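You operate a simulated robot arm through the tools that you are given. There is no shell and no other tool. Be economical: measure what you need, move in short steps, check, and stop when the job is done.

Carry out the task below with a simulated robot arm. There is one attempt and no reset: what you move stays moved.

Task
Tension the shaker's belt to 40 newtons on the belt meter.
Fine: it stays locked off; try the run button first; belt guard shut again.

It is judged by the outcome, as a careful person would: the job done as asked, and still so three seconds after it is handed in. It fails if anything else is knocked over, pushed out of place, dropped, spilled or broken.

Robot
A 6-joint arm with a two-finger gripper on a trunk, on a base that drives. Base frame: it is fixed to the floor where the robot stands at the start and does not move with it; the origin is under the middle of the robot, x ahead of it, y to its left, z up. Readings come in mm, rad, newtons and seconds.
It reaches about 1298 mm from its shoulder. Its first joint turns from -2.601 to 2.601 rad. Places, roughly: belt guard [700, -300, 700]; belt knob [800, -300, 600]; run button [700, 0, 900]; yellow shaker cage [1000, -300, 1200]. Payload 1.57 kg.
Tool frame: the origin (TCP) lies between the finger pads and is the grasp point; the fingertips stand 21 mm ahead of it; z points along the fingers, y is the line along which they close. Largest opening 70 mm; the body of the gripper starts 50 mm behind the TCP.
Orientation is that of the tool frame in the base frame, as a unit quaternion [x, y, z, w]. With the fingers straight down and closing along the base's y, the tool's x points along the base's -x, its y along +y and its z along -z.

Tools
- The arm moves only by the tool jog_arm. Its argument "series" is a list of rows, each an object of numbers (a shift or turn left out is 0, a gripper value left out holds the last): "tx", "ty", "tz": the shift along the base's x, y, z in mm; "wx", "wy", "wz": the turn, a rotation vector about the base's x, y, z in rad; "gripper": the closure, from 0 (fully open) to 1 (shut). In form: [{"tx": .., "ty": .., "tz": .., "wx": .., "wy": .., "wz": .., "gripper": ..}, ...]. A call has 1 to 8 rows; each row shifts and turns the commanded pose from where the row before left it. Each row takes 0.2 s and may step no farther than 50 mm and 0.15 rad from the row before; otherwise, or with a gripper value out of range, the whole call is refused. Where a pose cannot be reached the arm comes as near as it can. A force on the tool above 90 N (or 10 N above the force at the start of the call, whichever is more), or a blocked arm, ends the call early, and 0.2 s more pass. Each finger halts on what it meets, pressing with about 28 N; the grip force reading is that of the motor and also rises with nothing between the fingers. The clock runs only during rows and for 0.2 s after the last one: add rows that do not move to give the fingers time. The reply holds the time, the measured pose of the TCP, the force on the tool along the base axes, the opening and the grip force, in the units named above and with some noise, with the torque about the TCP (base axes, N m) and any sound that the robot's microphone picked up.
- Cameras (640 x 400 px; columns grow to the right, rows downward): "scene" is now at [31.3, 125.5, 1706.9]; the picture's right is [-0.41, -0.91, 0.00], its down [-0.72, 0.33, -0.61] and it looks along [0.55, -0.25, -0.79] (base axes); focal length 250 px, centre (320, 200). "wrist" rides on the gripper at [79, 4, -81] in the tool frame; the picture's right is [-0.05, 1.00, 0.00], its down [-0.67, -0.04, -0.74] and it looks along [-0.74, -0.04, 0.67] (tool axes); focal length 256 px, centre (320, 200). There is no depth. A picture from a camera that has moved, and an enlarged one, comes with that camera's place and axes in the base frame and with its lens. The place of the scene camera against the robot may be out by one fixed shift of up to 25 mm in any direction.
- capture(camera): a new picture of that camera. No time passes.
- move_column(by): slides the trunk up (or, below 0, down) by that many mm; the arm and the scene camera ride with it, the base frame stays. It gives what a move gives, with no picture.
- steer(legs): drives the robot by 1 to 6 legs, each [ahead, turn to the left] in mm and rad, along the robot's own axes; the way and the turn of a leg run together, so that a leg with both is an arc; at most 1500 mm and 3.142 rad a leg. The arm and the cameras ride along, it lands a little off, and it stops where it bumps. It gives what a move gives.
- pan_tilt(pan, tilt): turns the head with the scene camera to pan (to the left, within 2.705 rad either way) and tilt (down, from -0.506 to 1.204), counted from straight ahead of the robot. It gives what a move gives.
- enlarge(camera, box): a new picture of the part [left, top, right, bottom] of that camera's present view, enlarged. No time passes.
- hand_in(): hands the job in; it is judged then, once.

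Go step by step. Nothing tells you exact positions but the pictures and the camera data: compare them with the known pose of the tool, close in by small moves and look again before you grip or let go. The budget is 120 turns and 82 pictures, counting those below and the enlarged ones. Unless the task says otherwise, let go and move clear before handing in, and close with one line.

The tools are called as a command line: name --argument value ..., lists and objects as JSON in quotes. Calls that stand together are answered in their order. jog_arm: Moves the arm, as the interface text tells. Its arguments: {"type":"object","properties":{"series":{"type":"array","items":{"type":"object","properties":{"tx":{"type":"number"},"ty":{"type":"number"},"tz":{"type":"number"},"wx":{"type":"number"},"wy":{"type":"number"},"wz":{"type":"number"},"gripper":{"type":"number"}}}}},"required":["series"]} The other tools are called the same way: move_column (by) slides the trunk up or down; steer (legs) drives the base; pan_tilt (pan, tilt) turns the head that bears the scene camera; capture (camera) takes a picture; enlarge (camera, box) takes an enlarged picture of a part of a camera's view; hand_in () hands the job in.

At the start:

```text
time_s: 0.0
tcp_pos: [644.5, -196.2, 1051.5]
orientation: [-0.004, 1.0, 0.0, 0.0]
ft_force: [0.4, 0.3, -0.1]
torque: [0.01, 0.01, 0.01]
finger_gap: 69.8
gripper_force: 0.0
trunk travel left (down, up): [-732.0, 238.0]
robot x, y, heading: [2.5, 7.3, 0.002]
head pan, tilt: [-0.422, 0.916]
```

scene: 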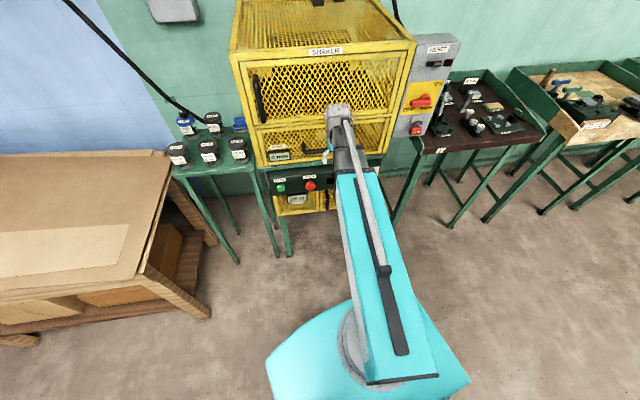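
wrist: 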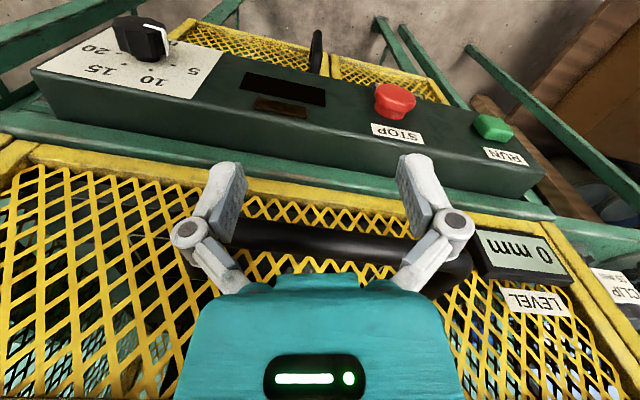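

I see the yellow shaker cage on a green stand, with a control panel (RUN, STOP, dial) below it and an isolator switch to the right. I'll look closer before moving anything.

enlarge --camera "scene" --box '[230, 130, 390, 230]'

enlarge --camera "scene" --box '[370, 20, 530, 140]'

enlarge --camera "scene" --box '[150, 90, 280, 180]'

```text
4.00 times, centred on (310, 180) of scene
camera zoom: at [31.3, 125.5, 1706.9], right [-0.41, -0.91, 0.0], down [-0.72, 0.33, -0.61], along [0.55, -0.25, -0.79], focal length 1001 px, centre (360, 280)
```

zoom: 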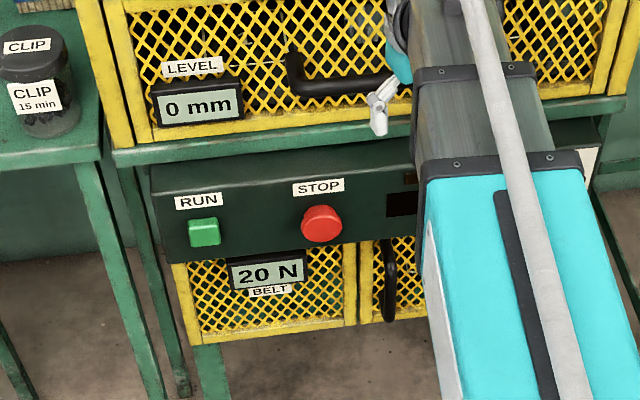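

```text
3.33 times, centred on (450, 80) of scene
camera zoom: at [31.3, 125.5, 1706.9], right [-0.41, -0.91, 0.0], down [-0.72, 0.33, -0.61], along [0.55, -0.25, -0.79], focal length 834 px, centre (-113, 600)
```

zoom: 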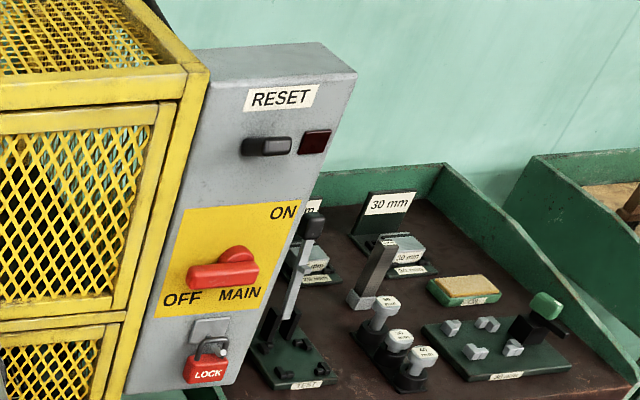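

```text
4.44 times, centred on (215, 135) of scene
camera zoom: at [31.3, 125.5, 1706.9], right [-0.41, -0.91, 0.0], down [-0.72, 0.33, -0.61], along [0.55, -0.25, -0.79], focal length 1112 px, centre (787, 489)
```

zoom: 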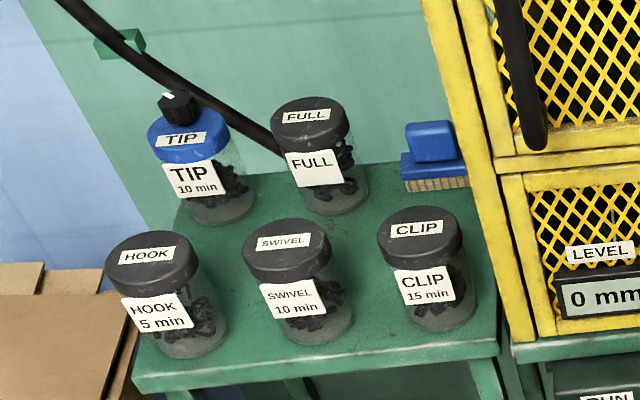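

The belt reads 20 N, and the isolator appears to be at OFF with a red lock on it. I'll back the arm off so I can see the guard and panel.

jog_arm --series '[{"tx": -50}, {"tx": -50}, {"tx": -50}, {"tx": -50}, {"ty": 50, "tx": -20}, {"ty": 50}, {"ty": 50}, {"ty": 50}]'

pan_tilt --pan -0.3 --tilt 0.8

capture --camera "scene"

capture --camera "wrist"

```text
refused: row 5 steps farther than a row can; nothing moved
```

```text
time_s: 0.7
tcp_pos: [646.2, -195.6, 1051.7]
orientation: [-0.005, 1.0, 0.0, 0.001]
ft_force: [-0.7, -0.2, 0.0]
torque: [0.01, 0.0, 0.0]
finger_gap: 70.0
gripper_force: 0.0
trunk travel left (down, up): [-732.0, 238.0]
robot x, y, heading: [0.8, 9.5, 0.002]
head pan, tilt: [-0.3, 0.799]
```

```text
76 pictures are left
camera scene: at [40.3, 132.2, 1716.0], right [-0.3, -0.95, 0.0], down [-0.68, 0.21, -0.7], along [0.67, -0.21, -0.72], focal length 250 px, centre (320, 200)
```

scene: 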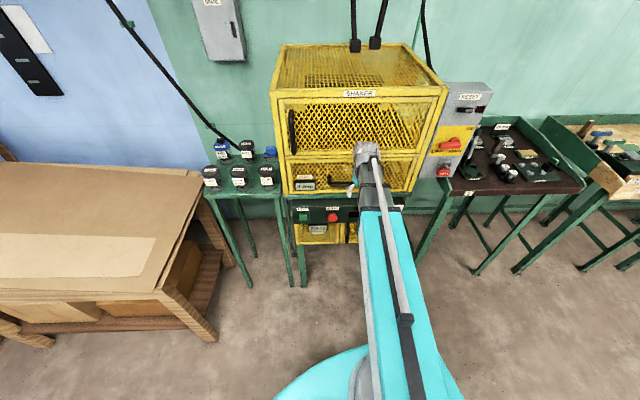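

```text
75 pictures are left
camera wrist: at [566.6, -192.3, 1132.0], right [0.05, 1.0, 0.0], down [0.67, -0.03, 0.74], along [0.74, -0.03, -0.67], focal length 256 px, centre (320, 200)
```

wrist: 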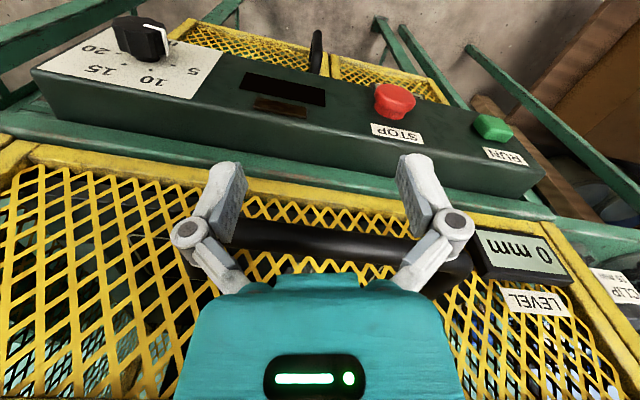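

The first move was refused because one row was too long. I'll retract and swing left in legal steps.

jog_arm --series '[{"tx": -50}, {"tx": -50}, {"tx": -50}, {"tx": -30}, {"ty": 50}, {"ty": 50}, {"ty": 50}, {"ty": 50}]'

capture --camera "scene"

capture --camera "wrist"

```text
time_s: 2.5
tcp_pos: [538.5, -19.1, 1051.2]
orientation: [-0.003, 1.0, 0.0, -0.001]
ft_force: [-0.6, -0.6, -0.2]
torque: [0.03, -0.01, 0.01]
finger_gap: 70.0
gripper_force: 0.2
out of reach, approached as far as the arm can: row 4, 5, 6, 7, 8
trunk travel left (down, up): [-732.0, 238.0]
robot x, y, heading: [-1.5, 6.9, -0.006]
head pan, tilt: [-0.3, 0.799]
```

```text
74 pictures are left
camera scene: at [40.2, 132.4, 1716.0], right [-0.3, -0.95, 0.0], down [-0.68, 0.21, -0.7], along [0.67, -0.21, -0.72], focal length 250 px, centre (320, 200)
```

scene: 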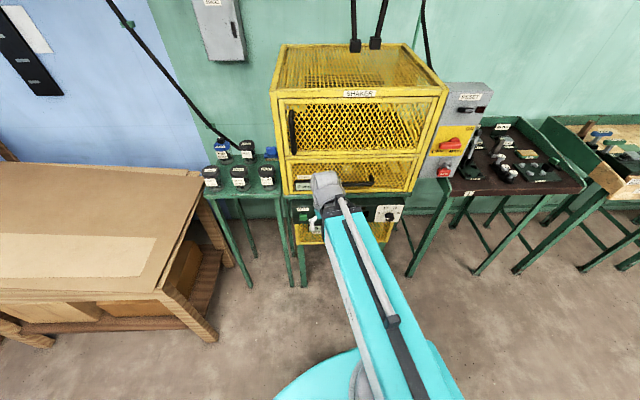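

```text
73 pictures are left
camera wrist: at [459.5, -16.4, 1132.1], right [0.05, 1.0, 0.0], down [0.67, -0.03, 0.74], along [0.74, -0.03, -0.67], focal length 256 px, centre (320, 200)
```

wrist: 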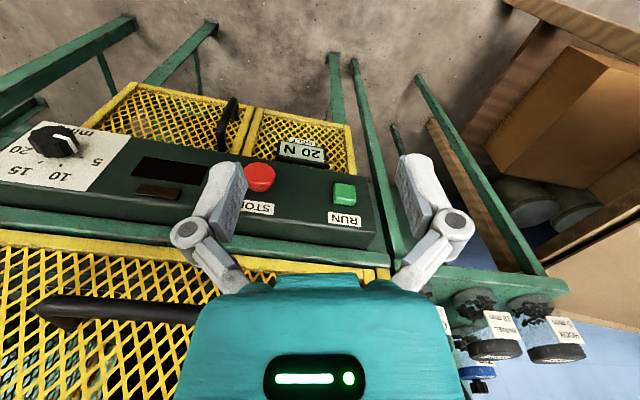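

RUN triangulates to about (748, 9, 858), and the guard door handle is at about (735, -215, 650–700). I'll back the base up to make room and turn the tool to point forward.

steer --legs '[[-400, 0]]'

jog_arm --series '[{"wy": -0.15, "tz": -20, "gripper": 1}, {"wy": -0.15, "tz": -20}, {"wy": -0.15, "tz": -20}, {"wy": -0.15, "tz": -20}, {"wy": -0.15, "tz": -20}, {"wy": -0.15, "tz": -20}, {"wy": -0.15, "tz": -20}, {"wy": -0.15, "tz": -20}]'

pan_tilt --pan -0.25 --tilt 0.6

capture --camera "scene"

capture --camera "wrist"

```text
time_s: 5.4
tcp_pos: [135.5, -20.9, 1051.4]
orientation: [-0.002, 1.0, 0.0, 0.0]
ft_force: [0.1, 0.5, -0.6]
torque: [0.01, -0.01, 0.02]
finger_gap: 69.8
gripper_force: 0.1
trunk travel left (down, up): [-732.0, 238.0]
robot x, y, heading: [-398.0, 4.4, -0.002]
head pan, tilt: [-0.3, 0.799]
```

```text
time_s: 7.2
tcp_pos: [309.4, -34.0, 1170.0]
orientation: [-0.002, 0.826, -0.002, 0.564]
ft_force: [0.8, -1.1, -0.1]
torque: [0.02, 0.0, 0.02]
finger_gap: 0.0
gripper_force: 27.6
out of reach, approached as far as the arm can: row 1, 2, 3, 4, 5, 6, 7, 8
trunk travel left (down, up): [-732.0, 238.0]
robot x, y, heading: [-399.5, 3.4, 0.001]
head pan, tilt: [-0.3, 0.799]
```

```text
time_s: 8.0
tcp_pos: [307.7, -33.9, 1168.4]
orientation: [-0.002, 0.826, -0.001, 0.563]
ft_force: [0.1, -0.3, 0.6]
torque: [-0.04, -0.01, 0.02]
finger_gap: 0.0
gripper_force: 27.8
trunk travel left (down, up): [-732.0, 238.0]
robot x, y, heading: [-399.4, 7.8, -0.004]
head pan, tilt: [-0.25, 0.6]
```

```text
72 pictures are left
camera scene: at [-352.9, 134.7, 1732.8], right [-0.25, -0.97, 0.0], down [-0.55, 0.14, -0.82], along [0.8, -0.21, -0.57], focal length 250 px, centre (320, 200)
```

scene: 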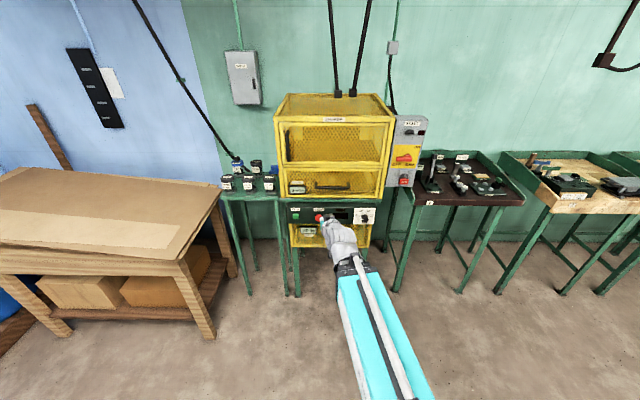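

```text
71 pictures are left
camera wrist: at [204.5, -30.3, 1124.6], right [0.02, 1.0, 0.04], down [-0.45, -0.03, 0.89], along [0.89, -0.04, 0.45], focal length 256 px, centre (320, 200)
```

wrist: 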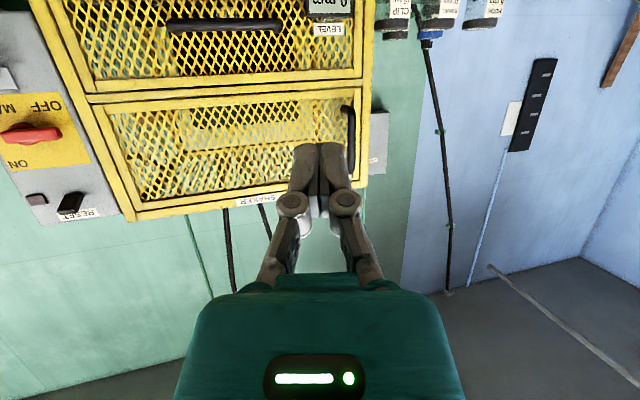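

The arm is cramped at this height. I'll lower the trunk, extend forward and finish the rotation to horizontal.

move_column --by -350

jog_arm --series '[{"tx": 40, "wy": -0.1}, {"tx": 40, "wy": -0.1}, {"tx": 40, "wy": -0.1}, {"tx": 40, "wy": -0.07}, {"tx": 30}]'

capture --camera "scene"

capture --camera "wrist"

```text
time_s: 11.4
tcp_pos: [308.7, -34.3, 819.8]
orientation: [-0.002, 0.826, -0.001, 0.563]
ft_force: [-0.7, 0.3, -0.1]
torque: [-0.03, 0.02, 0.01]
finger_gap: 0.0
gripper_force: 28.1
trunk travel left (down, up): [-382.0, 588.0]
robot x, y, heading: [-396.6, 7.6, -0.003]
head pan, tilt: [-0.25, 0.6]
```

```text
time_s: 12.6
tcp_pos: [498.5, -32.7, 886.2]
orientation: [-0.001, 0.709, -0.003, 0.705]
ft_force: [0.8, -0.1, -0.5]
torque: [-0.01, 0.02, 0.02]
finger_gap: 0.1
gripper_force: 28.2
out of reach, approached as far as the arm can: row 1, 2, 3, 4
trunk travel left (down, up): [-382.0, 588.0]
robot x, y, heading: [-401.0, 7.4, -0.005]
head pan, tilt: [-0.25, 0.6]
```

```text
70 pictures are left
camera scene: at [-353.0, 134.7, 1382.9], right [-0.25, -0.97, 0.0], down [-0.55, 0.14, -0.83], along [0.8, -0.21, -0.56], focal length 250 px, centre (320, 200)
```

scene: 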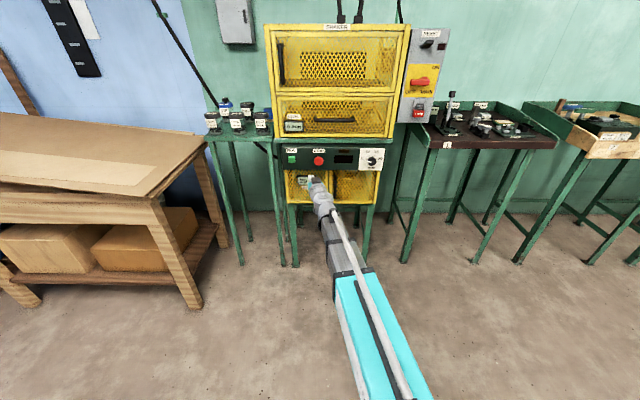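

```text
69 pictures are left
camera wrist: at [417.3, -30.4, 807.0], right [0.0, 1.0, 0.05], down [-0.74, -0.03, 0.67], along [0.67, -0.04, 0.74], focal length 256 px, centre (320, 200)
```

wrist: 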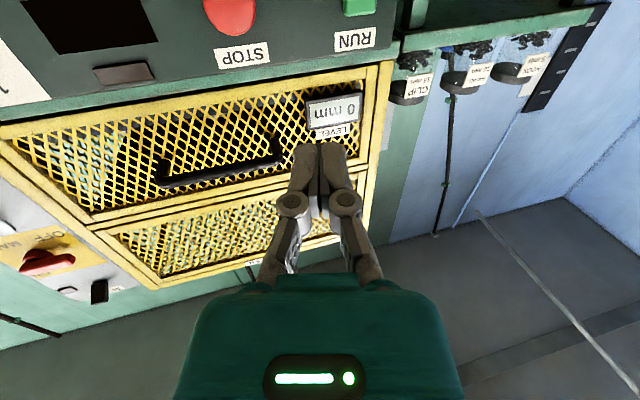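

The tool is horizontal at (498, -33, 886). I'll zoom into the panel, guard and lock from this lower viewpoint.

enlarge --camera "scene" --box '[270, 130, 400, 210]'

enlarge --camera "scene" --box '[380, 20, 480, 140]'

```text
4.92 times, centred on (335, 170) of scene
camera zoom: at [-353.0, 134.7, 1382.9], right [-0.25, -0.97, 0.0], down [-0.55, 0.14, -0.83], along [0.8, -0.21, -0.56], focal length 1232 px, centre (246, 348)
```

zoom: 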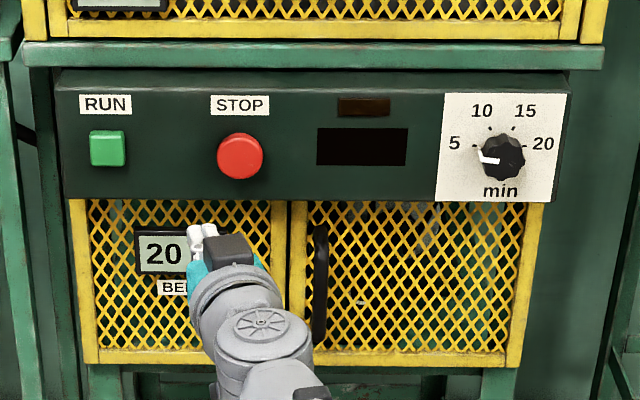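

```text
3.33 times, centred on (430, 80) of scene
camera zoom: at [-353.0, 134.7, 1382.9], right [-0.25, -0.97, 0.0], down [-0.55, 0.14, -0.83], along [0.8, -0.21, -0.56], focal length 834 px, centre (-47, 600)
```

zoom: 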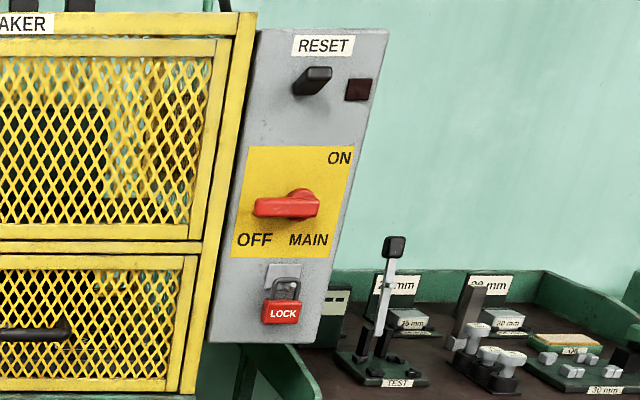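

The isolator is OFF with the padlock through its hasp, which matches "locked off". I'll line up the closed fingertips with RUN at about (747, 7, 866).

jog_arm --series '[{"ty": 40, "tz": -20}, {"tx": 45}, {"tx": 45}, {"tx": 45}, {"tx": 25}, {}]'

capture --camera "wrist"

enlarge --camera "scene" --box '[270, 130, 400, 210]'

```text
time_s: 14.0
tcp_pos: [659.1, -3.6, 887.5]
orientation: [-0.002, 0.709, -0.002, 0.705]
ft_force: [-0.7, 0.1, 0.2]
torque: [0.0, -0.02, 0.03]
finger_gap: 0.0
gripper_force: 28.1
out of reach, approached as far as the arm can: row 1
trunk travel left (down, up): [-382.0, 588.0]
robot x, y, heading: [-404.4, 4.6, 0.002]
head pan, tilt: [-0.25, 0.6]
```

```text
66 pictures are left
camera wrist: at [578.3, 0.0, 806.7], right [0.0, 1.0, 0.05], down [-0.74, -0.03, 0.67], along [0.67, -0.04, 0.74], focal length 256 px, centre (320, 200)
```

wrist: 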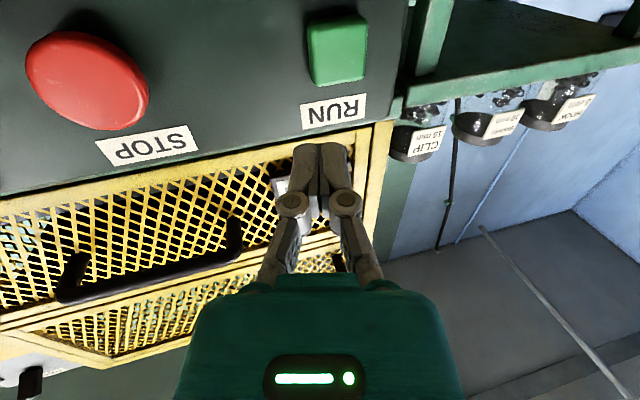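

```text
4.92 times, centred on (335, 170) of scene
camera zoom: at [-352.7, 134.7, 1382.9], right [-0.25, -0.97, 0.0], down [-0.55, 0.14, -0.82], along [0.8, -0.21, -0.57], focal length 1232 px, centre (246, 348)
```

zoom: 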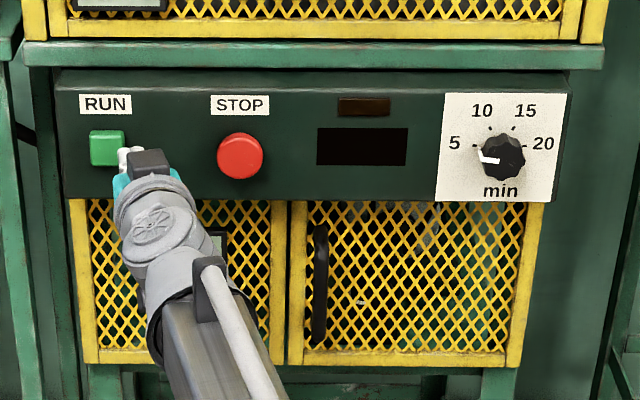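

RUN is at about (750, 8, 861). I'm aligning on it, then I'll approach and press gently.

jog_arm --series '[{"ty": 11, "tz": -26}, {"tx": 30}, {}]'

capture --camera "wrist"

enlarge --camera "scene" --box '[270, 130, 400, 210]'

```text
time_s: 14.8
tcp_pos: [688.7, 3.4, 886.3]
orientation: [-0.002, 0.71, -0.001, 0.705]
ft_force: [-0.1, 0.2, -0.4]
torque: [0.0, 0.01, -0.03]
finger_gap: 0.0
gripper_force: 28.0
out of reach, approached as far as the arm can: row 1
trunk travel left (down, up): [-382.0, 588.0]
robot x, y, heading: [-404.2, 7.9, -0.004]
head pan, tilt: [-0.25, 0.6]
```

```text
64 pictures are left
camera wrist: at [608.0, 6.0, 806.7], right [0.0, 1.0, 0.05], down [-0.74, -0.03, 0.67], along [0.67, -0.04, 0.74], focal length 256 px, centre (320, 200)
```

wrist: 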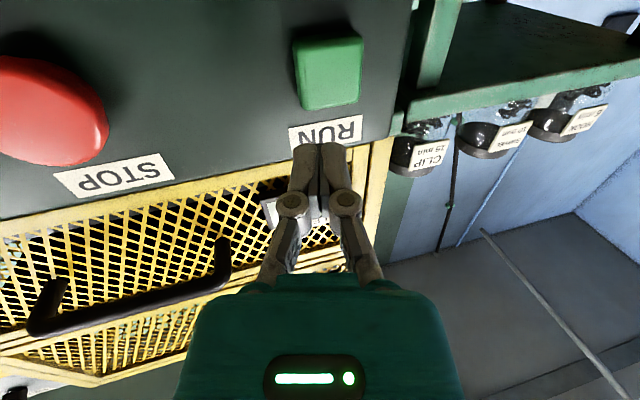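

```text
4.92 times, centred on (335, 170) of scene
camera zoom: at [-352.7, 134.8, 1382.9], right [-0.25, -0.97, 0.0], down [-0.55, 0.14, -0.82], along [0.8, -0.21, -0.57], focal length 1232 px, centre (246, 348)
```

zoom: 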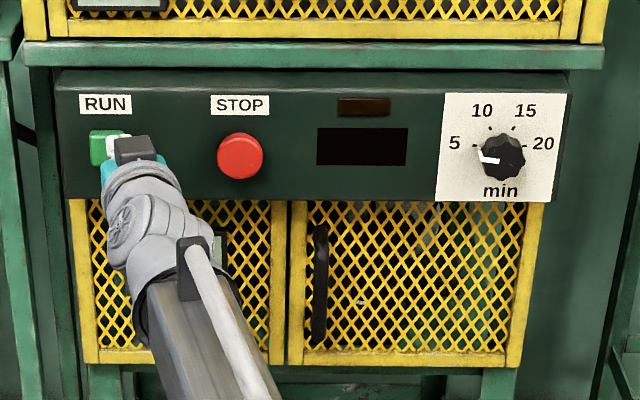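

Height is limited by the arm, so I'll lower the column 25 mm and then press.

move_column --by -25

jog_arm --series '[{"ty": 4, "tx": 15}, {"tx": 10}, {"tx": 5}, {"tx": 5}, {"tx": 5}, {"tx": 5}, {"tx": 4}, {}]'

capture --camera "wrist"

```text
time_s: 15.5
tcp_pos: [689.2, 1.7, 859.8]
orientation: [-0.002, 0.709, -0.001, 0.705]
ft_force: [0.1, -0.7, 0.2]
torque: [-0.02, 0.0, 0.01]
finger_gap: 0.0
gripper_force: 28.0
trunk travel left (down, up): [-357.0, 613.0]
robot x, y, heading: [-403.6, 4.0, -0.007]
head pan, tilt: [-0.25, 0.6]
```

```text
time_s: 17.3
tcp_pos: [731.9, 6.0, 863.2]
orientation: [-0.002, 0.709, -0.002, 0.705]
ft_force: [-46.6, -1.4, -13.1]
torque: [0.12, 0.26, -0.32]
finger_gap: 0.1
gripper_force: 28.2
out of reach, approached as far as the arm can: row 1
trunk travel left (down, up): [-357.0, 613.0]
robot x, y, heading: [-400.9, 4.1, -0.002]
head pan, tilt: [-0.25, 0.6]
heard: click
```

```text
62 pictures are left
camera wrist: at [650.4, 9.0, 783.9], right [0.0, 1.0, 0.05], down [-0.74, -0.03, 0.67], along [0.67, -0.04, 0.74], focal length 256 px, centre (320, 200)
```

wrist: 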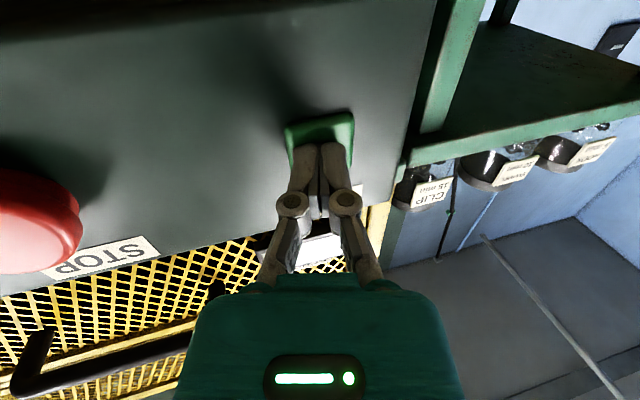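

RUN clicked and the machine stayed dead. I'll back off, open the gripper, lower the column and move in front of the guard handle at about (712, -203, 690).

jog_arm --series '[{"tx": -40}, {"tx": -45}, {"tx": -45}, {"ty": -50, "gripper": 0}, {"ty": -50}, {"ty": -50}, {"ty": -50}, {"ty": -10}]'

move_column --by -170

capture --camera "wrist"

capture --camera "scene"

```text
time_s: 19.1
tcp_pos: [604.7, -182.3, 860.8]
orientation: [-0.002, 0.71, -0.003, 0.704]
ft_force: [-0.4, 0.4, -0.6]
torque: [0.01, 0.02, -0.01]
finger_gap: 69.9
gripper_force: 0.2
out of reach, approached as far as the arm can: row 4
trunk travel left (down, up): [-357.0, 613.0]
robot x, y, heading: [-404.2, 8.9, 0.004]
head pan, tilt: [-0.25, 0.6]
```

```text
time_s: 21.0
tcp_pos: [604.3, -181.9, 690.6]
orientation: [-0.003, 0.71, -0.001, 0.705]
ft_force: [0.2, 0.2, 0.0]
torque: [0.0, -0.02, 0.0]
finger_gap: 70.1
gripper_force: 0.2
trunk travel left (down, up): [-187.0, 783.0]
robot x, y, heading: [-402.2, 5.8, -0.004]
head pan, tilt: [-0.25, 0.6]
```

```text
61 pictures are left
camera wrist: at [524.0, -178.8, 611.8], right [0.0, 1.0, 0.05], down [-0.74, -0.03, 0.67], along [0.67, -0.04, 0.74], focal length 256 px, centre (320, 200)
```

wrist: 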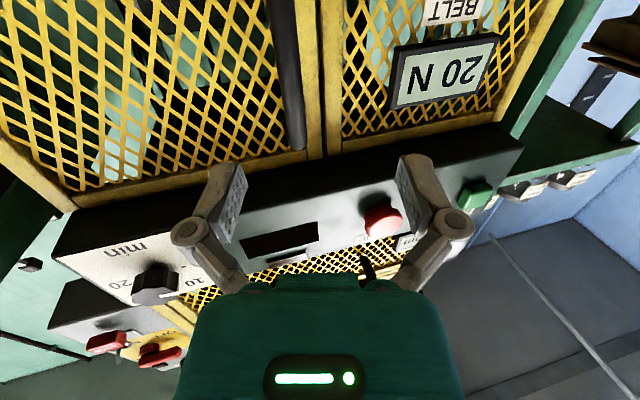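

```text
60 pictures are left
camera scene: at [-352.8, 134.7, 1187.9], right [-0.25, -0.97, 0.0], down [-0.55, 0.14, -0.82], along [0.8, -0.21, -0.57], focal length 250 px, centre (320, 200)
```

scene: 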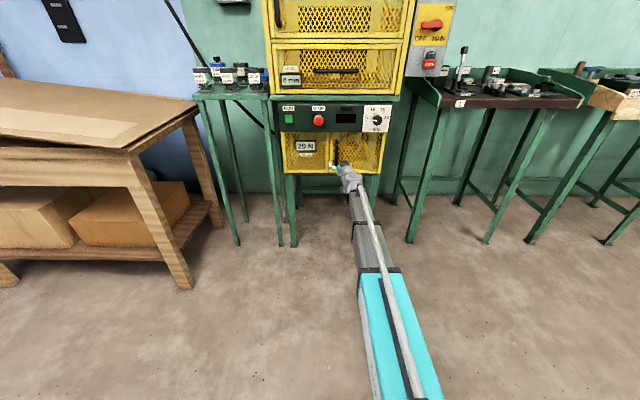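

The handle's top end shows at about (712, -210, 740). I'll zoom the scene view for another ray on it and to look for the knob.

enlarge --camera "scene" --box '[275, 95, 405, 185]'

```text
4.44 times, centred on (340, 140) of scene
camera zoom: at [-352.8, 134.7, 1187.9], right [-0.25, -0.97, 0.0], down [-0.55, 0.14, -0.82], along [0.8, -0.21, -0.57], focal length 1112 px, centre (231, 467)
```

zoom: 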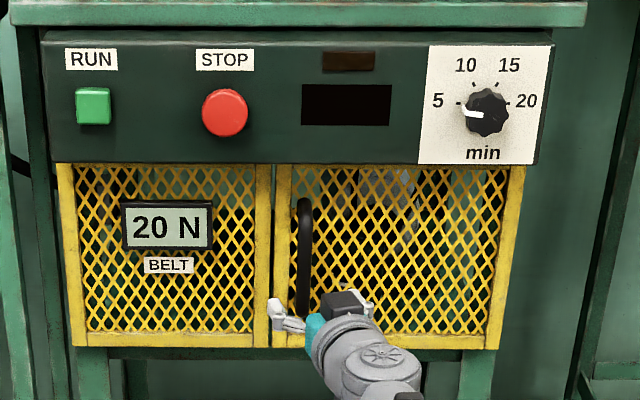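

The handle is a vertical bar, z about 610–744, y about -207, with the hinge on the right near y = -475. I'll approach it with the gripper open.

jog_arm --series '[{"ty": -26, "tz": 5}, {"tx": 40}, {"tx": 20}, {}]'

capture --camera "wrist"

enlarge --camera "scene" --box '[300, 115, 380, 185]'

```text
time_s: 22.0
tcp_pos: [666.0, -207.0, 691.1]
orientation: [-0.003, 0.71, -0.002, 0.704]
ft_force: [0.5, 0.1, -0.2]
torque: [-0.01, 0.03, -0.01]
finger_gap: 70.1
gripper_force: 0.1
out of reach, approached as far as the arm can: row 1
trunk travel left (down, up): [-187.0, 783.0]
robot x, y, heading: [-400.1, 8.6, -0.009]
head pan, tilt: [-0.25, 0.6]
```

```text
58 pictures are left
camera wrist: at [584.5, -205.0, 611.8], right [0.0, 1.0, 0.05], down [-0.74, -0.03, 0.67], along [0.67, -0.04, 0.74], focal length 256 px, centre (320, 200)
```

wrist: 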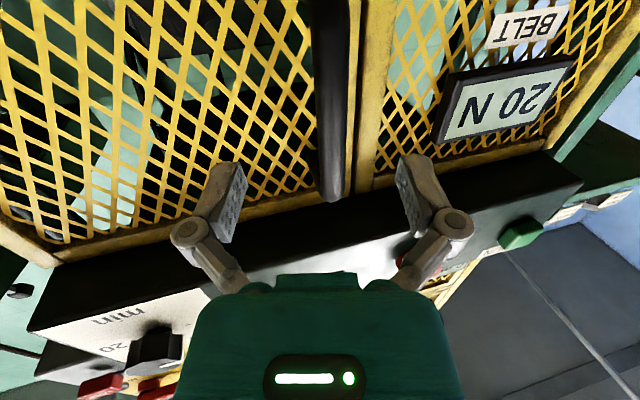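

```text
5.71 times, centred on (340, 150) of scene
camera zoom: at [-352.8, 134.7, 1187.9], right [-0.25, -0.97, 0.0], down [-0.55, 0.14, -0.82], along [0.8, -0.21, -0.57], focal length 1430 px, centre (206, 486)
```

zoom: 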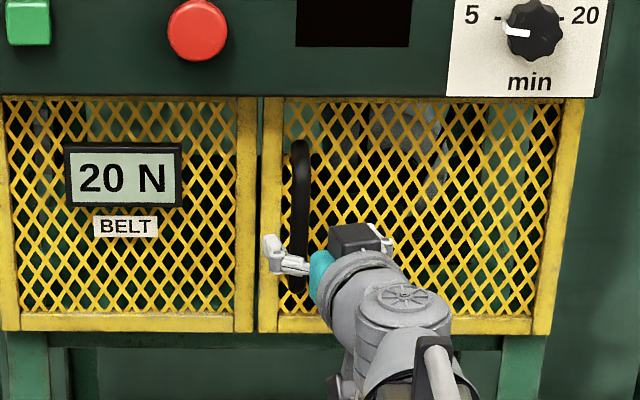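

The bar is at x ≈ 708, y ≈ -204, so I'll advance until it sits between the pads and close.

jog_arm --series '[{"tx": 15, "ty": 3}, {"tx": 15}, {"tx": 6}, {}]'

capture --camera "wrist"

```text
time_s: 23.0
tcp_pos: [701.4, -203.9, 691.5]
orientation: [-0.002, 0.709, -0.002, 0.705]
ft_force: [0.2, 0.3, 1.1]
torque: [-0.03, 0.0, 0.0]
finger_gap: 70.1
gripper_force: 0.0
trunk travel left (down, up): [-187.0, 783.0]
robot x, y, heading: [-399.3, 11.5, -0.002]
head pan, tilt: [-0.25, 0.6]
```

```text
56 pictures are left
camera wrist: at [620.0, -201.9, 611.8], right [0.0, 1.0, 0.05], down [-0.74, -0.03, 0.67], along [0.67, -0.04, 0.74], focal length 256 px, centre (320, 200)
```

wrist: 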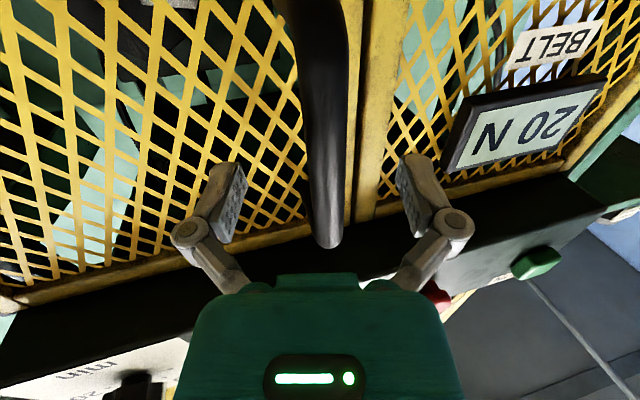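

The bar is between the pads, so I'm closing on it.

jog_arm --series '[{"tx": 4, "ty": 3}, {"gripper": 1}, {}, {}, {}, {}]'

capture --camera "wrist"

```text
time_s: 24.4
tcp_pos: [704.9, -201.3, 690.6]
orientation: [-0.002, 0.709, -0.002, 0.705]
ft_force: [-7.6, -0.7, -3.0]
torque: [0.2, -0.05, 0.01]
finger_gap: 14.7
gripper_force: 32.4
trunk travel left (down, up): [-187.0, 783.0]
robot x, y, heading: [-401.0, 12.4, -0.001]
head pan, tilt: [-0.25, 0.6]
```

```text
55 pictures are left
camera wrist: at [623.7, -198.9, 611.8], right [0.0, 1.0, 0.05], down [-0.74, -0.03, 0.67], along [0.67, -0.04, 0.74], focal length 256 px, centre (320, 200)
```

wrist: 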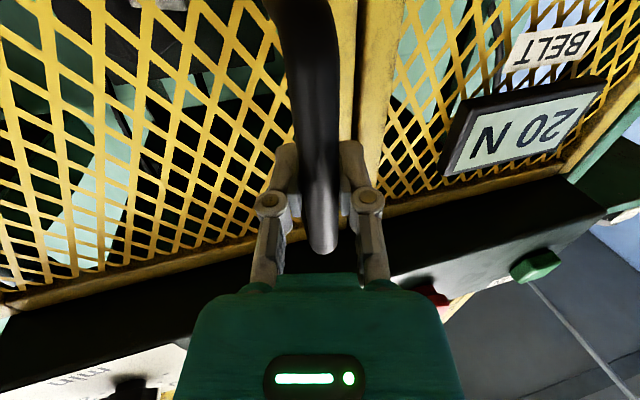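

I have it gripped (14.7 mm bar). I'll pull along the hinge arc in small steps and check.

jog_arm --series '[{"tx": -9, "ty": -1}, {"tx": -9, "ty": -1.5}, {"tx": -9, "ty": -2}, {"tx": -13, "ty": -3}, {"tx": -13, "ty": -4}, {}]'

capture --camera "wrist"

```text
time_s: 25.8
tcp_pos: [654.0, -204.4, 690.4]
orientation: [-0.01, 0.71, 0.004, 0.704]
ft_force: [-8.2, 52.2, -7.0]
torque: [0.12, -0.05, -0.01]
finger_gap: 15.1
gripper_force: 31.9
trunk travel left (down, up): [-187.0, 783.0]
robot x, y, heading: [-398.0, 3.3, -0.002]
head pan, tilt: [-0.25, 0.6]
```

```text
54 pictures are left
camera wrist: at [572.1, -203.0, 612.0], right [-0.02, 1.0, 0.05], down [-0.74, -0.04, 0.67], along [0.67, -0.02, 0.74], focal length 256 px, centre (320, 200)
```

wrist: 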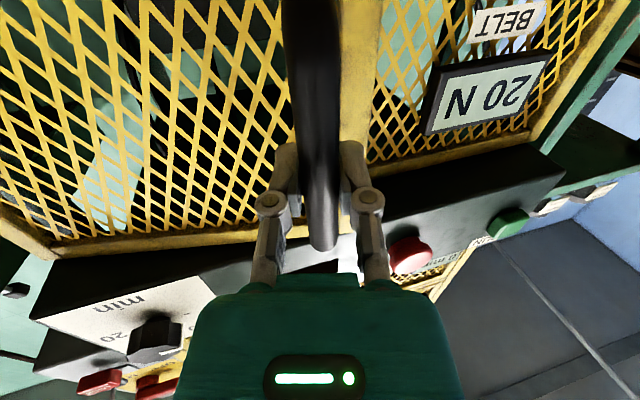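

The door is swinging, but the sideways force shows my arc turned in too early. I'll correct and continue on a flatter arc.

jog_arm --series '[{"tx": -15, "ty": 1}, {"tx": -15, "ty": -1}, {"tx": -13, "ty": -4}, {"tx": -13, "ty": -5}, {"tx": -12, "ty": -6}, {}]'

capture --camera "wrist"

```text
time_s: 27.2
tcp_pos: [582.7, -226.0, 691.8]
orientation: [-0.005, 0.709, 0.001, 0.705]
ft_force: [-16.2, 34.0, -8.6]
torque: [0.04, -0.09, 0.01]
finger_gap: 14.8
gripper_force: 32.1
trunk travel left (down, up): [-187.0, 783.0]
robot x, y, heading: [-400.9, 7.2, -0.006]
head pan, tilt: [-0.25, 0.6]
```

```text
53 pictures are left
camera wrist: at [502.6, -223.0, 612.3], right [-0.01, 1.0, 0.05], down [-0.74, -0.04, 0.67], along [0.67, -0.03, 0.74], focal length 256 px, centre (320, 200)
```

wrist: 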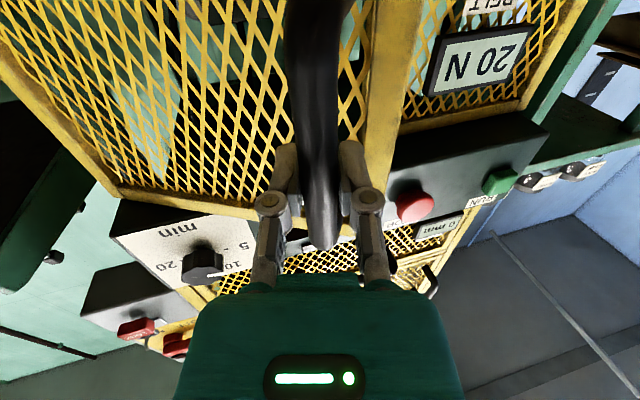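

The arc radius looks like about 300 mm. I'll continue on that, yawing the tool along with the door.

jog_arm --series '[{"tx": -11, "ty": -4, "wz": 0.07}, {"tx": -11, "ty": -4, "wz": 0.07}, {"tx": -13, "ty": -7, "wz": 0.07}, {"tx": -13, "ty": -8, "wz": 0.07}, {"tx": -12, "ty": -9, "wz": 0.07}, {"tx": -12, "ty": -9, "wz": 0.07}, {}]'

capture --camera "wrist"

```text
time_s: 28.8
tcp_pos: [513.7, -274.5, 691.5]
orientation: [-0.143, 0.693, 0.142, 0.692]
ft_force: [31.9, -31.2, 18.1]
torque: [-0.05, -0.08, 0.09]
finger_gap: 14.8
gripper_force: 32.1
trunk travel left (down, up): [-187.0, 783.0]
robot x, y, heading: [-403.0, 2.9, -0.005]
head pan, tilt: [-0.25, 0.6]
```

```text
52 pictures are left
camera wrist: at [438.7, -304.3, 611.9], right [-0.4, 0.92, 0.05], down [-0.67, -0.33, 0.67], along [0.63, 0.23, 0.74], focal length 256 px, centre (320, 200)
```

wrist: 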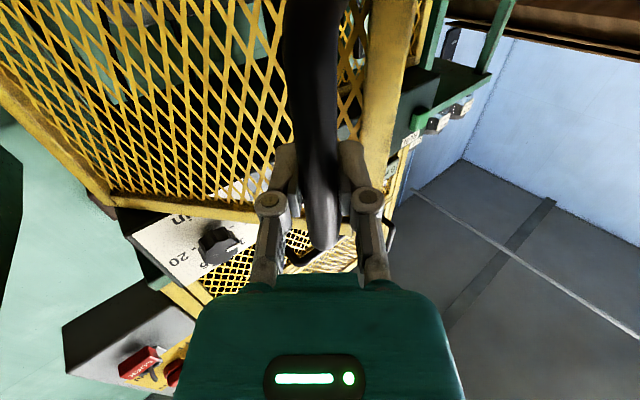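

The door is at about 42°. Refitting gives radius ~285 and hinge near (705, -486), and I'll continue opening.

jog_arm --series '[{"tx": -9, "ty": -15, "wz": 0.07}, {"tx": -12, "ty": -14, "wz": 0.07}, {"tx": -13, "ty": -17, "wz": 0.07}, {"tx": -13, "ty": -17, "wz": 0.07}, {"tx": -10, "ty": -19, "wz": 0.07}, {"tx": -10, "ty": -19, "wz": 0.07}, {}]'

capture --camera "wrist"

capture --camera "scene"

```text
time_s: 30.4
tcp_pos: [449.1, -373.6, 686.5]
orientation: [-0.284, 0.651, 0.28, 0.646]
ft_force: [60.9, -21.5, -1.7]
torque: [-0.04, 0.01, -0.66]
finger_gap: 15.8
gripper_force: 31.5
trunk travel left (down, up): [-187.0, 783.0]
robot x, y, heading: [-400.9, 5.4, -0.006]
head pan, tilt: [-0.25, 0.6]
```

```text
51 pictures are left
camera wrist: at [391.7, -431.8, 608.2], right [-0.73, 0.68, 0.05], down [-0.48, -0.56, 0.67], along [0.49, 0.47, 0.74], focal length 256 px, centre (320, 200)
```

wrist: 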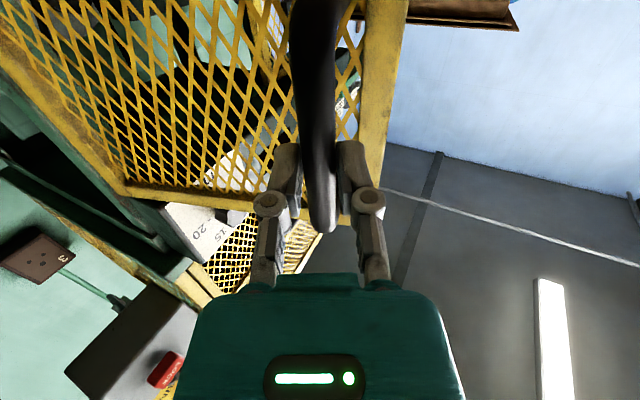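

```text
50 pictures are left
camera scene: at [-348.8, 133.5, 1187.7], right [-0.25, -0.97, 0.0], down [-0.55, 0.14, -0.82], along [0.8, -0.21, -0.57], focal length 250 px, centre (320, 200)
```

scene: 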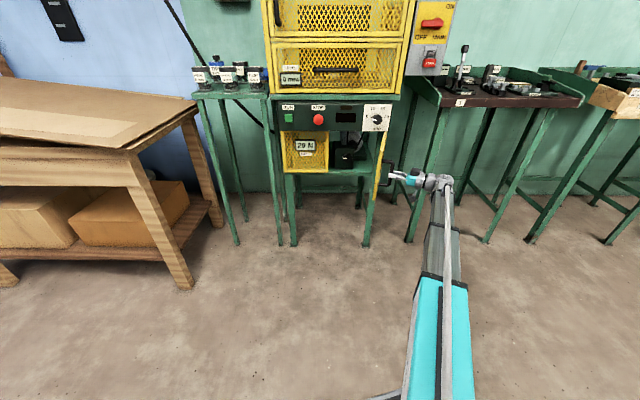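

The door is about 68° open with the arm pulling slightly too far back. I'll ease off in x and swing the last part.

jog_arm --series '[{"tx": 4, "ty": -12, "wz": 0.07}, {"tx": 2, "ty": -16, "wz": 0.07}, {"tx": -2, "ty": -18, "wz": 0.07}, {"tx": -2, "ty": -18, "wz": 0.07}, {"ty": -12}, {}]'

capture --camera "scene"

```text
time_s: 31.8
tcp_pos: [442.0, -445.7, 692.7]
orientation: [-0.383, 0.597, 0.376, 0.597]
ft_force: [-53.1, 1.8, -7.6]
torque: [0.0, 0.1, 0.66]
finger_gap: 16.0
gripper_force: 31.9
trunk travel left (down, up): [-187.0, 783.0]
robot x, y, heading: [-401.0, 6.2, -0.005]
head pan, tilt: [-0.25, 0.6]
```

```text
49 pictures are left
camera scene: at [-355.5, 134.5, 1188.1], right [-0.25, -0.97, 0.0], down [-0.55, 0.14, -0.83], along [0.8, -0.21, -0.56], focal length 250 px, centre (320, 200)
```

scene: 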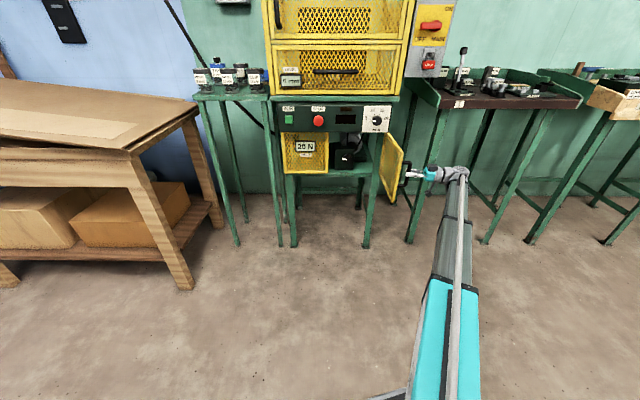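

The door is open almost fully. I'll relax the pull, let go and back away along the tool axis.

jog_arm --series '[{"tx": -5}, {"gripper": 0}, {}, {}, {"tx": -12, "ty": -25}, {"tx": -18, "ty": -38}, {"tx": -18, "ty": -38}]'

capture --camera "scene"

enlarge --camera "scene" --box '[275, 95, 415, 205]'

```text
time_s: 33.4
tcp_pos: [394.5, -547.8, 691.3]
orientation: [-0.379, 0.6, 0.373, 0.597]
ft_force: [0.4, -0.3, 0.1]
torque: [0.0, 0.02, 0.0]
finger_gap: 70.2
gripper_force: 0.0
trunk travel left (down, up): [-187.0, 783.0]
robot x, y, heading: [-401.9, 2.8, -0.005]
head pan, tilt: [-0.25, 0.6]
```

```text
48 pictures are left
camera scene: at [-352.8, 134.9, 1187.8], right [-0.25, -0.97, 0.0], down [-0.55, 0.14, -0.82], along [0.8, -0.21, -0.57], focal length 250 px, centre (320, 200)
```

scene: 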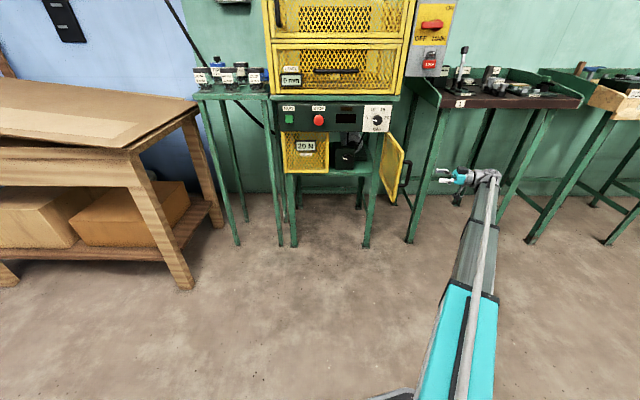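

```text
3.64 times, centred on (345, 150) of scene
camera zoom: at [-352.8, 134.9, 1187.8], right [-0.25, -0.97, 0.0], down [-0.55, 0.14, -0.82], along [0.8, -0.21, -0.57], focal length 910 px, centre (229, 382)
```

zoom: 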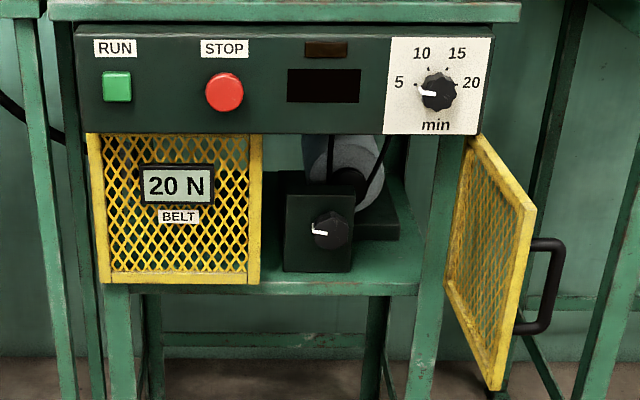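

The knob is on the black box at about (800, -300, 612), pointer at 9 o'clock. I'll reverse the base so the arm can go round the open door, then bring the tool straight.

steer --legs '[[-200, 0]]'

jog_arm --series '[{"tx": 8, "ty": 31, "wz": -0.14}, {"tx": 8, "ty": 31, "wz": -0.14}, {"tx": 8, "ty": 31, "wz": -0.14}, {"tx": 8, "ty": 31, "wz": -0.14}, {"tx": 8, "ty": 31, "wz": -0.14}, {"tx": 8, "ty": 31, "wz": -0.14}, {"tx": 8, "ty": 31, "wz": -0.14}, {"tx": 8, "ty": 31, "wz": -0.13}]'

jog_arm --series '[{"wx": -0.15}, {"wx": -0.15}, {"wx": -0.15}, {"wx": -0.15}, {"wx": -0.15}, {"wx": -0.15}, {"wx": -0.15}, {"wx": -0.15}]'

```text
time_s: 35.2
tcp_pos: [193.5, -547.2, 691.4]
orientation: [-0.378, 0.6, 0.373, 0.598]
ft_force: [0.3, 0.1, -1.0]
torque: [0.02, 0.03, -0.01]
finger_gap: 70.0
gripper_force: 0.0
trunk travel left (down, up): [-187.0, 783.0]
robot x, y, heading: [-598.7, 8.5, -0.001]
head pan, tilt: [-0.25, 0.6]
```

```text
time_s: 37.0
tcp_pos: [259.7, -297.7, 691.6]
orientation: [-0.005, 0.709, 0.002, 0.705]
ft_force: [1.1, -0.5, -0.1]
torque: [-0.01, -0.04, 0.01]
finger_gap: 70.0
gripper_force: 0.0
trunk travel left (down, up): [-187.0, 783.0]
robot x, y, heading: [-599.6, 9.2, -0.008]
head pan, tilt: [-0.25, 0.6]
```

```text
time_s: 38.8
tcp_pos: [258.2, -298.9, 689.9]
orientation: [-0.402, 0.586, -0.401, 0.579]
ft_force: [0.1, 0.4, -0.1]
torque: [0.0, 0.0, -0.04]
finger_gap: 69.9
gripper_force: 0.1
trunk travel left (down, up): [-187.0, 783.0]
robot x, y, heading: [-604.1, 9.0, -0.005]
head pan, tilt: [-0.25, 0.6]
```

Rolling works. I'll continue to about half a turn so the wrist camera ends up above the tool, clear of the shelf.

jog_arm --series '[{"wx": -0.15}, {"wx": -0.15}, {"wx": -0.15}, {"wx": -0.15}, {"wx": -0.15}, {"wx": -0.15}, {"wx": -0.15}, {"wx": -0.15}]'

jog_arm --series '[{"wx": -0.15}, {"wx": -0.15}, {"wx": -0.15}, {"wx": -0.15}, {"wx": -0.14}]'

move_column --by -80

capture --camera "wrist"

capture --camera "scene"

```text
time_s: 40.6
tcp_pos: [288.7, -219.0, 670.2]
orientation: [0.658, -0.353, 0.636, -0.196]
ft_force: [0.6, -0.2, -0.5]
torque: [-0.01, 0.03, 0.01]
finger_gap: 69.9
gripper_force: 0.0
out of reach, approached as far as the arm can: row 2, 3, 4, 5, 6, 7, 8
trunk travel left (down, up): [-187.0, 783.0]
robot x, y, heading: [-598.9, 8.4, 0.002]
head pan, tilt: [-0.25, 0.6]
```

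```text
time_s: 41.8
tcp_pos: [300.0, -175.9, 697.4]
orientation: [0.687, -0.119, 0.717, 0.025]
ft_force: [0.5, 0.3, 0.0]
torque: [0.02, 0.0, -0.01]
finger_gap: 69.9
gripper_force: 0.1
out of reach, approached as far as the arm can: row 1, 2, 3, 4, 5
trunk travel left (down, up): [-187.0, 783.0]
robot x, y, heading: [-599.8, 6.9, -0.008]
head pan, tilt: [-0.25, 0.6]
```

```text
time_s: 43.0
tcp_pos: [299.5, -175.1, 618.5]
orientation: [0.687, -0.119, 0.717, 0.024]
ft_force: [0.9, 0.6, -0.1]
torque: [-0.01, 0.01, -0.01]
finger_gap: 69.8
gripper_force: 0.0
trunk travel left (down, up): [-107.0, 863.0]
robot x, y, heading: [-601.0, 4.8, -0.004]
head pan, tilt: [-0.25, 0.6]
```

```text
46 pictures are left
camera wrist: at [215.3, -173.1, 692.8], right [-0.2, -0.96, -0.19], down [-0.68, 0.27, -0.68], along [0.7, 0.0, -0.71], focal length 256 px, centre (320, 200)
```

wrist: 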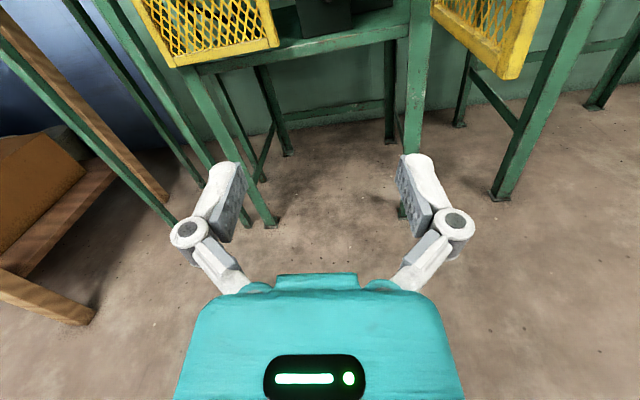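

```text
45 pictures are left
camera scene: at [-553.2, 135.4, 1107.9], right [-0.25, -0.97, 0.0], down [-0.55, 0.14, -0.82], along [0.8, -0.21, -0.57], focal length 250 px, centre (320, 200)
```

scene: 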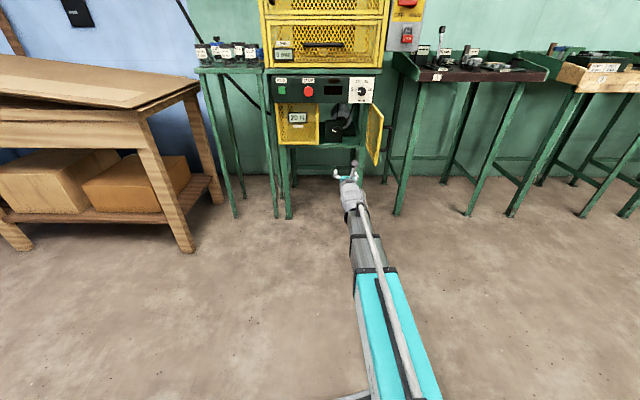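

The roll came close to half a turn near a joint limit, with the camera now above. I'll extend toward the knob and trim the yaw, staying between the door and the fixed guard.

jog_arm --series '[{"tx": 35, "ty": -20, "wz": 0.05}, {"tx": 35, "ty": -20, "wz": 0.05}, {"tx": 35, "ty": -20, "wz": 0.05}, {"tx": 35, "ty": -20, "wz": 0.05}, {"tx": 35, "ty": -20, "wy": 0.04}, {"tx": 35, "ty": -20}]'

capture --camera "wrist"

capture --camera "scene"

```text
time_s: 44.4
tcp_pos: [510.2, -295.4, 610.1]
orientation: [0.709, -0.051, 0.701, -0.046]
ft_force: [-0.2, -0.4, -0.1]
torque: [0.0, 0.01, -0.02]
finger_gap: 69.8
gripper_force: 0.1
out of reach, approached as far as the arm can: row 5
trunk travel left (down, up): [-107.0, 863.0]
robot x, y, heading: [-602.5, 8.9, -0.007]
head pan, tilt: [-0.25, 0.6]
```

```text
44 pictures are left
camera wrist: at [429.6, -310.5, 688.7], right [-0.01, -0.98, -0.19], down [-0.75, 0.13, -0.65], along [0.66, 0.14, -0.74], focal length 256 px, centre (320, 200)
```

wrist: 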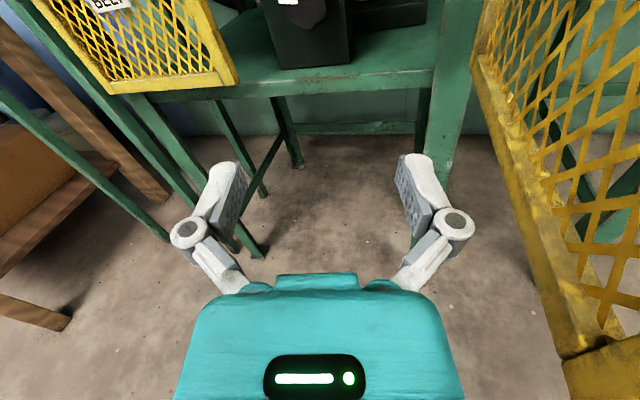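

```text
43 pictures are left
camera scene: at [-553.3, 135.5, 1107.9], right [-0.25, -0.97, 0.0], down [-0.55, 0.14, -0.83], along [0.8, -0.21, -0.56], focal length 250 px, centre (320, 200)
```

scene: 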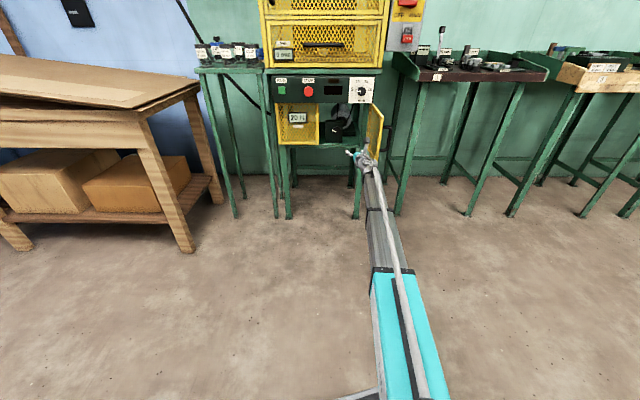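

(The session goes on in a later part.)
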